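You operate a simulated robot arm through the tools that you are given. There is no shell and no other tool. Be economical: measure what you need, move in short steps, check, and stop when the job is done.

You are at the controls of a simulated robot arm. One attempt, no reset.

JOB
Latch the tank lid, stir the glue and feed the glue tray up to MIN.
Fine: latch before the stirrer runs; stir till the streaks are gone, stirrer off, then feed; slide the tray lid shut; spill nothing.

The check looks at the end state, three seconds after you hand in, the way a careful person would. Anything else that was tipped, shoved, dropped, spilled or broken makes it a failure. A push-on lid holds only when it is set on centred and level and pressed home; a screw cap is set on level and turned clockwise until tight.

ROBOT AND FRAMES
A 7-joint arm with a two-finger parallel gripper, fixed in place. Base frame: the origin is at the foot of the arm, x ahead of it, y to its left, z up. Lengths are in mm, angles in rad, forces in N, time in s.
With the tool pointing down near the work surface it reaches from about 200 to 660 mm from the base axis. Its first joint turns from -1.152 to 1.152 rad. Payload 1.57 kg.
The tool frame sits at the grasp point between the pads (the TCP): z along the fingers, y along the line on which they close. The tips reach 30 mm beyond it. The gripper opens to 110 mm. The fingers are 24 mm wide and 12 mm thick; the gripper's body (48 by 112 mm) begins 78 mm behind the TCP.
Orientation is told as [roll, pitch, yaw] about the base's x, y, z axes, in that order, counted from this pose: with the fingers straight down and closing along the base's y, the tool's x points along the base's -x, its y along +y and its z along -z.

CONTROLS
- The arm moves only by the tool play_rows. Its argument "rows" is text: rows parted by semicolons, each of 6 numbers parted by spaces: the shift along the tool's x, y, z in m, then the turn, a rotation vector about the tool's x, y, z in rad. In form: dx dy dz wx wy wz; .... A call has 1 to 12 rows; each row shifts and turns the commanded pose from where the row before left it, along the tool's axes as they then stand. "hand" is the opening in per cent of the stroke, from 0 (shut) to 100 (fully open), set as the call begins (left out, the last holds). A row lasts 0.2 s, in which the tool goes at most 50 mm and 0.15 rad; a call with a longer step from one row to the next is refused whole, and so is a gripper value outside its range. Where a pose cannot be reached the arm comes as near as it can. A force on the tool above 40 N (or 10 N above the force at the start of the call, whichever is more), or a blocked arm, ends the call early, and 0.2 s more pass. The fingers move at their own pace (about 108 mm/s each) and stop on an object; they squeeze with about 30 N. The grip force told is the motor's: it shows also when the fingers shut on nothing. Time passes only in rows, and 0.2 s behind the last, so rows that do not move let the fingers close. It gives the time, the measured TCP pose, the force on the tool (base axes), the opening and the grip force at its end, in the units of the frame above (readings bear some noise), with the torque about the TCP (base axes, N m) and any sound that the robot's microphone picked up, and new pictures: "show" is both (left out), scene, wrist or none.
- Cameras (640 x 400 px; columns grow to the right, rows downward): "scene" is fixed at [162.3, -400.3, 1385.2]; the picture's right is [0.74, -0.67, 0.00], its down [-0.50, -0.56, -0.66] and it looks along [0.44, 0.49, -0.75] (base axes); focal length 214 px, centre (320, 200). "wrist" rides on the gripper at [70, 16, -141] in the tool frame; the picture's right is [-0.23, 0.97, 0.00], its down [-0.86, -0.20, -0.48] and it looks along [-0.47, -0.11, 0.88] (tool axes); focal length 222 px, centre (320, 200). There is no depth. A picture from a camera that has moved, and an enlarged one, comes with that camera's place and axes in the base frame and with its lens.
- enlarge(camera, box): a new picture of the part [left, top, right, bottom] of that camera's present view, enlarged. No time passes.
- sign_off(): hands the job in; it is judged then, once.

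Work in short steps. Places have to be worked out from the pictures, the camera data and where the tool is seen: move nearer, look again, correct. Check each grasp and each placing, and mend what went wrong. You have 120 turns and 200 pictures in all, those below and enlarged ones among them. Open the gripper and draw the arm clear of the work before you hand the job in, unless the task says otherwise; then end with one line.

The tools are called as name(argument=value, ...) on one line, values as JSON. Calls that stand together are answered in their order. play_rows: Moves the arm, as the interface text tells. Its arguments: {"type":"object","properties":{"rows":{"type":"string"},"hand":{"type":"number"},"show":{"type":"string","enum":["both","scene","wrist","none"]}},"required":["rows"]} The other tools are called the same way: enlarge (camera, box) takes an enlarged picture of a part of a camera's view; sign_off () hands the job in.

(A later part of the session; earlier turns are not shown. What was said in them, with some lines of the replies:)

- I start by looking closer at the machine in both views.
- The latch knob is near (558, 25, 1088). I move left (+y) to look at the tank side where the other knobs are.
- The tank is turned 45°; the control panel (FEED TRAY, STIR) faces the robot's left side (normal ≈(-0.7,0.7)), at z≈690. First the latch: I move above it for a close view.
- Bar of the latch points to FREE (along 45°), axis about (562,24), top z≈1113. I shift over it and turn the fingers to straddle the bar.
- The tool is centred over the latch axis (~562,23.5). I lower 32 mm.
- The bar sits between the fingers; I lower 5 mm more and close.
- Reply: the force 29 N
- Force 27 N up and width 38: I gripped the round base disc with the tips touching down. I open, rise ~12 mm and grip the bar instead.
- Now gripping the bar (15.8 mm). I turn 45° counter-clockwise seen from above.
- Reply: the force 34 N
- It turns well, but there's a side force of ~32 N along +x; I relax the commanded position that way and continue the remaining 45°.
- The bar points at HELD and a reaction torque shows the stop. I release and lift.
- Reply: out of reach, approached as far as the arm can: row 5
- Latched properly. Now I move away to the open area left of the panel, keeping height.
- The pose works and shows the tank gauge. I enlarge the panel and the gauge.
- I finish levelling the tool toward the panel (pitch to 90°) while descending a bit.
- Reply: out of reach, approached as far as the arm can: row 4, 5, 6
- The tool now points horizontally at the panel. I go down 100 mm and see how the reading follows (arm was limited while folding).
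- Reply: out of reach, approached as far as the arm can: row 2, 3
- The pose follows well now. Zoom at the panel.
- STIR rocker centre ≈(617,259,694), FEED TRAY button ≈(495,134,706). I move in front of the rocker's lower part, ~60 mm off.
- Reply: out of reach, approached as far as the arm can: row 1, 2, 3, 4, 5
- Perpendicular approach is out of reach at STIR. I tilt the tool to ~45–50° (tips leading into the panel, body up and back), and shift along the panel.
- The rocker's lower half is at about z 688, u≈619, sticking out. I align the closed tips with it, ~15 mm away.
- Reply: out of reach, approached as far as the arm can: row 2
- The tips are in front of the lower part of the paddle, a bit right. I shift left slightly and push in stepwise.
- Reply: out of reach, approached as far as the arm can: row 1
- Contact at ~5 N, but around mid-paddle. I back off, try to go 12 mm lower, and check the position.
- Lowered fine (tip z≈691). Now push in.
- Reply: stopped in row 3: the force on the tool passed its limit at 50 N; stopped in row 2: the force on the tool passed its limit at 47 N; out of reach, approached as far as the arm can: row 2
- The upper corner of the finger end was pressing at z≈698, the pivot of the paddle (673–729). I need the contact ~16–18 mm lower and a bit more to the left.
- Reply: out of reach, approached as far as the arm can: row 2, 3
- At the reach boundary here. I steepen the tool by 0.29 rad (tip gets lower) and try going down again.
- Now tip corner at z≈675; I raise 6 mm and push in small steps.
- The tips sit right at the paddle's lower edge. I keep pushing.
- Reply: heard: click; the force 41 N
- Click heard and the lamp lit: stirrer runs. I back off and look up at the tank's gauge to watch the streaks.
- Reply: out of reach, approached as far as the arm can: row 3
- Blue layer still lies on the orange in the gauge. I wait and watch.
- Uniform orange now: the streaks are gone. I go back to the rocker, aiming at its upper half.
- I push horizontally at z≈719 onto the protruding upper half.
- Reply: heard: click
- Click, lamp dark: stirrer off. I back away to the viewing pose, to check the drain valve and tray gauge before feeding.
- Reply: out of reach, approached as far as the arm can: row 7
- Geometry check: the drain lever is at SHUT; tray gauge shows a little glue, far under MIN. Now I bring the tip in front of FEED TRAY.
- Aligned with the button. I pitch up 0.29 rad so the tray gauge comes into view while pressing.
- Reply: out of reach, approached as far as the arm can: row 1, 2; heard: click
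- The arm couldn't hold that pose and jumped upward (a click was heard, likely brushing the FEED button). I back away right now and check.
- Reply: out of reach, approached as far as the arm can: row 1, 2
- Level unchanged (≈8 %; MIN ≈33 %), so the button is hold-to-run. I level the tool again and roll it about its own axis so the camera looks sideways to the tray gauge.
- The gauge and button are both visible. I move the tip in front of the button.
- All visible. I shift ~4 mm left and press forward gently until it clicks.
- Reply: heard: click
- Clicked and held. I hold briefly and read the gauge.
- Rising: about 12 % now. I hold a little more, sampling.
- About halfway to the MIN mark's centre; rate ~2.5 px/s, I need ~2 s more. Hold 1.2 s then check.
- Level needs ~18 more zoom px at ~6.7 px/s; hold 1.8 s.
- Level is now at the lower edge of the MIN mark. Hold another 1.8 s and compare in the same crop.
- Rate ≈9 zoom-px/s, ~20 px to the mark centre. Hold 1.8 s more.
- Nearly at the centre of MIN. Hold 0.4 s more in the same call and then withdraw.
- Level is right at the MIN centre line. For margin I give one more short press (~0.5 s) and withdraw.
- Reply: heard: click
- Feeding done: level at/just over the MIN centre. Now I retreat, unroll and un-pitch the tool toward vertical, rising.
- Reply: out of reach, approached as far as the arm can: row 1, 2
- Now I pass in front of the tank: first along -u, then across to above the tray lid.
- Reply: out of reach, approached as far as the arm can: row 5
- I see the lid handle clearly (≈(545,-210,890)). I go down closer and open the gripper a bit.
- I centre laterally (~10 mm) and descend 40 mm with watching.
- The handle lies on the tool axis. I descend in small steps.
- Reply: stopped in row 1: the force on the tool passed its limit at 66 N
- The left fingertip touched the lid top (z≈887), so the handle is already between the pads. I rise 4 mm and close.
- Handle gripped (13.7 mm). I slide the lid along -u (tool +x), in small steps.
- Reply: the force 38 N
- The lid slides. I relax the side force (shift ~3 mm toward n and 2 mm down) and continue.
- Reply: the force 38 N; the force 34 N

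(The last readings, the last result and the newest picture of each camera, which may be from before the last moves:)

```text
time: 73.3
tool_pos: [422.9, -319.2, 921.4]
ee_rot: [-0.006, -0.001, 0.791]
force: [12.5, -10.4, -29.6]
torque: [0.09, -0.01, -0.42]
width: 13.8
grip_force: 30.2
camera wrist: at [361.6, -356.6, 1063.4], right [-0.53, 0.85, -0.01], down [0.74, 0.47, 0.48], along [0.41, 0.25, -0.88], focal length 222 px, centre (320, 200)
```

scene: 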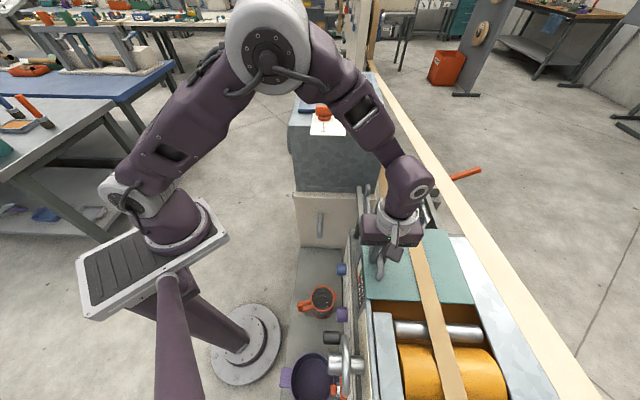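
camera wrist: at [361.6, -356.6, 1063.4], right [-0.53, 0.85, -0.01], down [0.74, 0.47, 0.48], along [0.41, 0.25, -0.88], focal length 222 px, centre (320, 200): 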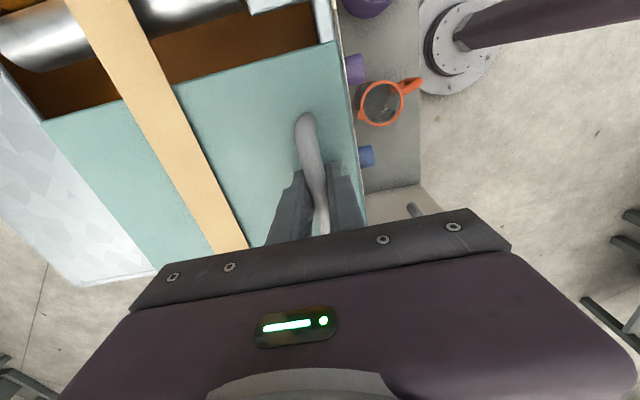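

Only a small gap before the roller remains. Continue with smaller steps, relieving the vertical force.

play_rows(rows="0 0 0.0015 0 0 0;0.01 0 0 0 0 0;0.01 0 0 0 0 0;0.01 0 0 0 0 0", show="both")

enlarge(camera="wrist", box=[0, 0, 360, 225])

```text
time: 74.3
tool_pos: [405.9, -336.3, 920.8]
ee_rot: [-0.011, -0.005, 0.793]
force: [28.0, 9.9, 8.9]
torque: [0.96, 3.14, -0.33]
width: 13.5
grip_force: 30.6
camera wrist: at [342.6, -375.0, 1062.2], right [-0.53, 0.85, -0.01], down [0.74, 0.47, 0.49], along [0.41, 0.25, -0.87], focal length 222 px, centre (320, 200)
```

scene: 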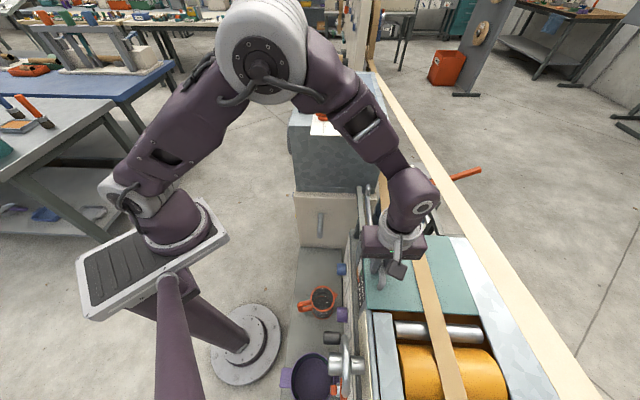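
wrist: 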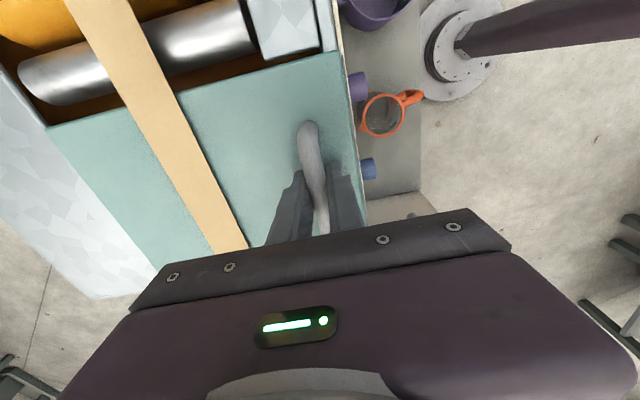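

```text
1.78 times, centred on (180, 112) of wrist
camera zoom: at [342.6, -375.0, 1062.2], right [-0.53, 0.85, -0.01], down [0.74, 0.47, 0.49], along [0.41, 0.25, -0.87], focal length 395 px, centre (569, 356)
```

zoom: 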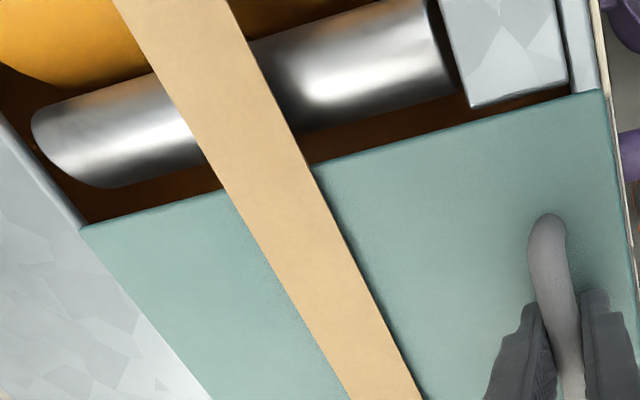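

Resistance of ~27 N along the slide: possibly the end stop. I push a bit more to verify it doesn't move.

play_rows(rows="0.003 0 0 0 0 0;0.003 0 0 0 0 0;0 0 0 0 0 0", show="wrist")

```text
time: 75.2
tool_pos: [399.5, -343.2, 919.5]
ee_rot: [-0.009, -0.002, 0.793]
force: [36.8, 4.9, 1.3]
torque: [0.04, 0.02, -0.48]
width: 13.8
grip_force: 30.5
camera wrist: at [337.1, -380.6, 1062.2], right [-0.53, 0.85, -0.01], down [0.74, 0.47, 0.48], along [0.41, 0.25, -0.88], focal length 222 px, centre (320, 200)
```

wrist: 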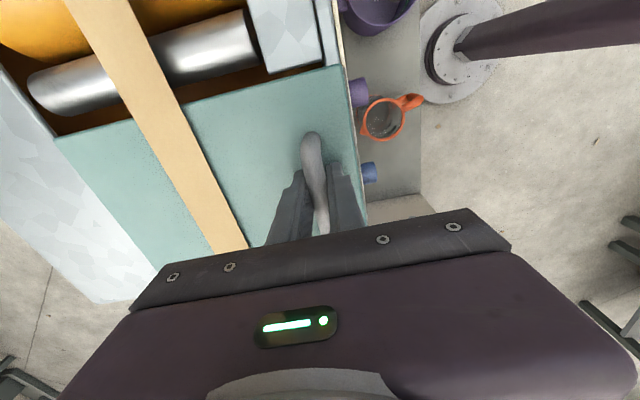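

enlarge(camera="wrist", box=[0, 0, 360, 225])

enlarge(camera="scene", box=[340, 210, 500, 350])

```text
1.78 times, centred on (180, 112) of wrist
camera zoom: at [337.1, -380.6, 1062.2], right [-0.53, 0.85, -0.01], down [0.74, 0.47, 0.48], along [0.41, 0.25, -0.88], focal length 395 px, centre (569, 356)
```

zoom: 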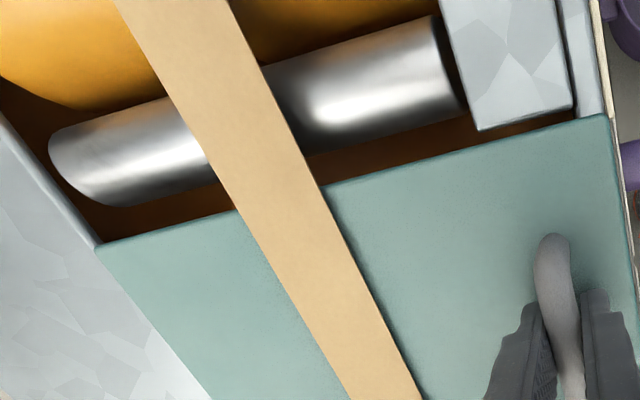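

```text
2.86 times, centred on (420, 280) of scene
camera zoom: at [163.2, -400.2, 1385.1], right [0.74, -0.67, 0.0], down [-0.5, -0.56, -0.66], along [0.44, 0.49, -0.75], focal length 613 px, centre (34, -29)
```

zoom: 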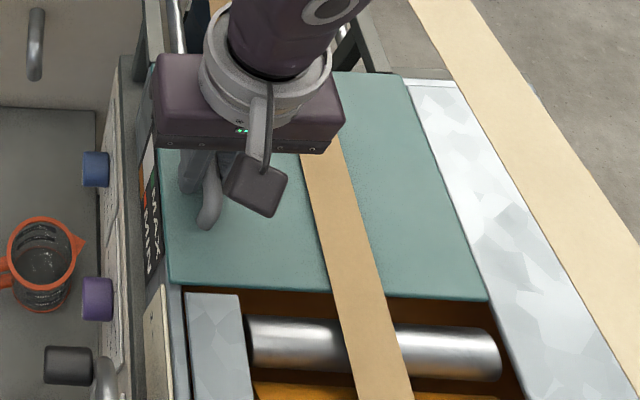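

The fingers merely slipped along the handle and the lid's rear edge now meets the tray flange: the lid is at its stop. I relieve tension, open and lift.

play_rows(rows="-0.006 0 0 0 0 0", show="none")

play_rows(rows="0 0 0 0 0 0;0 0 0 0 0 0;0 0 -0.02 0 0 0;0 0 -0.04 0 0 0;0 0 -0.04 0 0 0;0 0 -0.04 0 0 0", hand=55, show="both")

enlarge(camera="wrist", box=[120, 0, 440, 200])

```text
time: 75.5
tool_pos: [399.6, -342.6, 920.0]
ee_rot: [-0.012, 0.004, 0.788]
force: [12.9, -15.1, 15.0]
torque: [0.43, -0.49, -0.1]
width: 13.7
grip_force: 30.3
```

```text
time: 77.0
tool_pos: [401.2, -338.4, 1058.3]
ee_rot: [-0.007, -0.003, 0.79]
force: [0.3, 0.5, 0.2]
torque: [-0.02, 0.01, -0.01]
width: 60.3
grip_force: 0.1
camera wrist: at [337.8, -376.5, 1200.3], right [-0.53, 0.85, -0.01], down [0.74, 0.47, 0.48], along [0.41, 0.25, -0.88], focal length 222 px, centre (320, 200)
```

scene: 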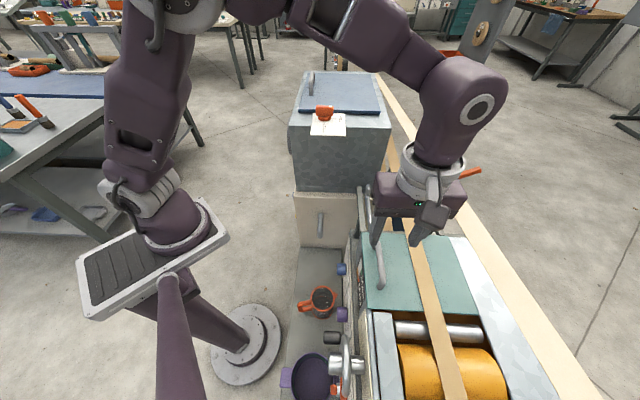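
wrist: 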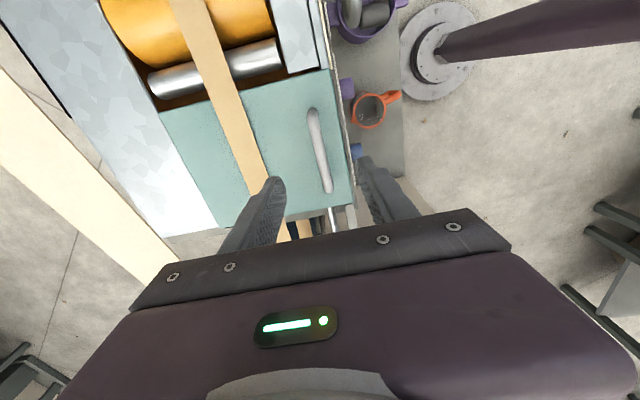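

```text
2.00 times, centred on (280, 100) of wrist
camera zoom: at [337.8, -376.5, 1200.3], right [-0.53, 0.85, -0.01], down [0.74, 0.47, 0.48], along [0.41, 0.25, -0.88], focal length 444 px, centre (400, 400)
```

zoom: 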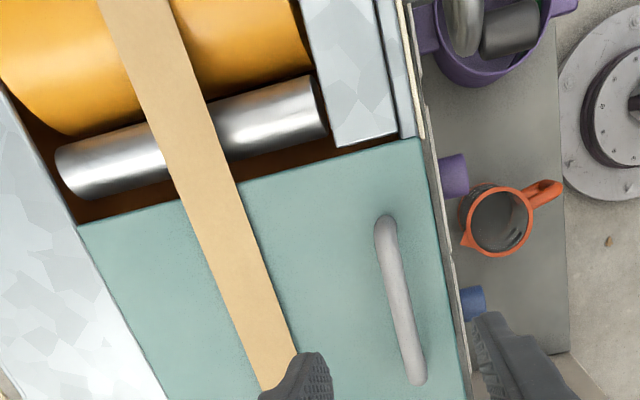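

The lid is shut. I raise the arm clear and take a final look.

play_rows(rows="0 0.0275 -0.03 0 0 0;0 0.0275 -0.03 0 0 0;-0.0132 0.0275 -0.024 0 0 0;-0.0132 0.0275 -0.024 0 0 0;-0.0132 0.0275 -0.024 0 0 0;-0.0132 0.0275 -0.024 0 0 0;-0.0132 0.0275 -0.024 0 0 0;-0.0132 0.0275 -0.02 0 0 0;-0.0132 0.0275 -0.02 0 0 0;-0.0132 0.0275 -0.02 0 0 0", hand=100, show="both")

enlarge(camera="scene", box=[280, 60, 520, 340])

```text
time: 79.2
tool_pos: [277.7, -66.2, 1298.2]
ee_rot: [-0.009, 0.0, 0.79]
force: [0.9, 0.0, 0.2]
torque: [-0.06, 0.02, -0.01]
width: 110.0
grip_force: 0.0
camera wrist: at [215.5, -103.5, 1440.7], right [-0.53, 0.85, -0.01], down [0.74, 0.47, 0.48], along [0.41, 0.25, -0.88], focal length 222 px, centre (320, 200)
```

scene: 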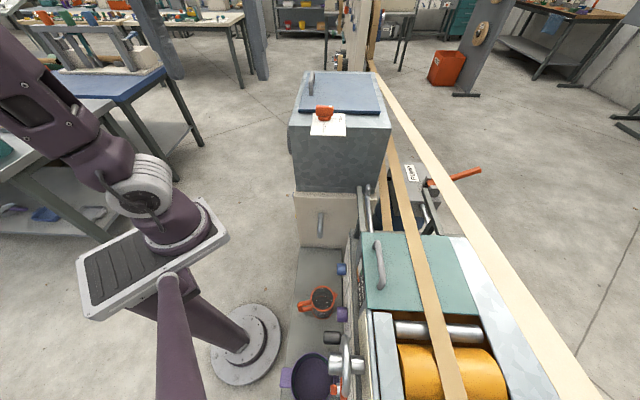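
wrist: 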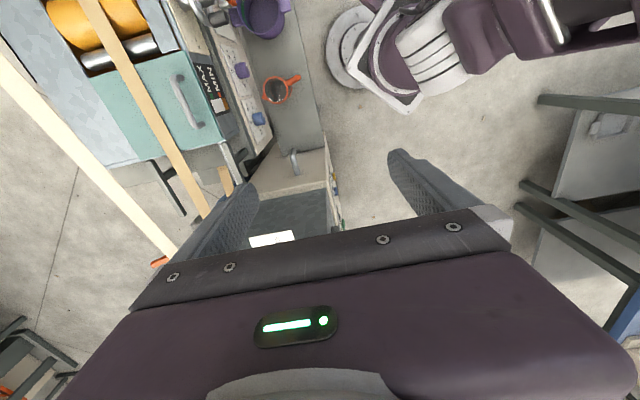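

```text
1.43 times, centred on (400, 200) of scene
camera zoom: at [162.3, -400.3, 1385.2], right [0.74, -0.67, 0.0], down [-0.5, -0.56, -0.66], along [0.44, 0.49, -0.75], focal length 306 px, centre (206, 200)
```

zoom: 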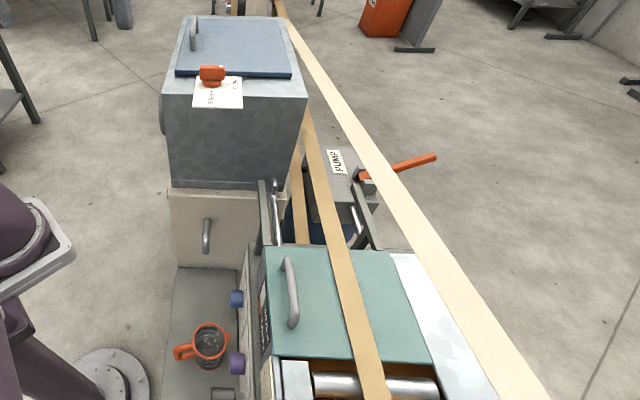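

enlarge(camera="wrist", box=[160, 40, 280, 160])

enlarge(camera="scene", box=[290, 70, 400, 140])

```text
3.33 times, centred on (220, 100) of wrist
camera zoom: at [215.5, -103.5, 1440.7], right [-0.53, 0.85, -0.01], down [0.74, 0.47, 0.48], along [0.41, 0.25, -0.88], focal length 740 px, centre (653, 533)
```

zoom: 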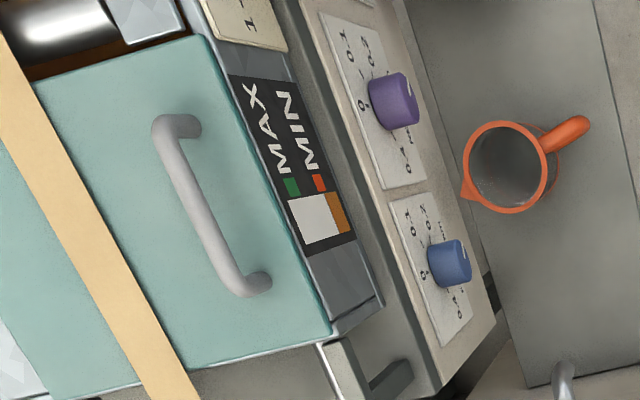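

```text
5.71 times, centred on (345, 105) of scene
camera zoom: at [162.3, -400.3, 1385.2], right [0.74, -0.67, 0.0], down [-0.5, -0.56, -0.66], along [0.44, 0.49, -0.75], focal length 1226 px, centre (177, 743)
```

zoom: 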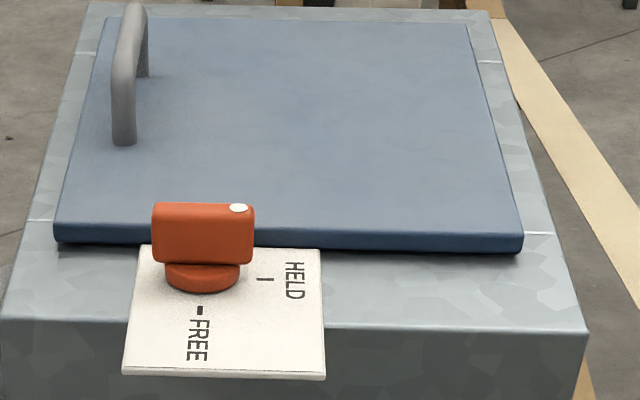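

The latch is at HELD, the stirrer is off, the tray is at MIN, the lid is shut and the arm is clear. I hand in.

sign_off()

```text
The job is handed in.
```

The job is handed in: I latched the tank lid, stirred until the gauge showed no streaks, turned the stirrer off, fed the tray to the MIN mark and slid the tray lid shut; I saw no spills. While I was lining up for the feed, the arm slipped and there was a click, probably the FEED TRAY button; the tray level did not change.
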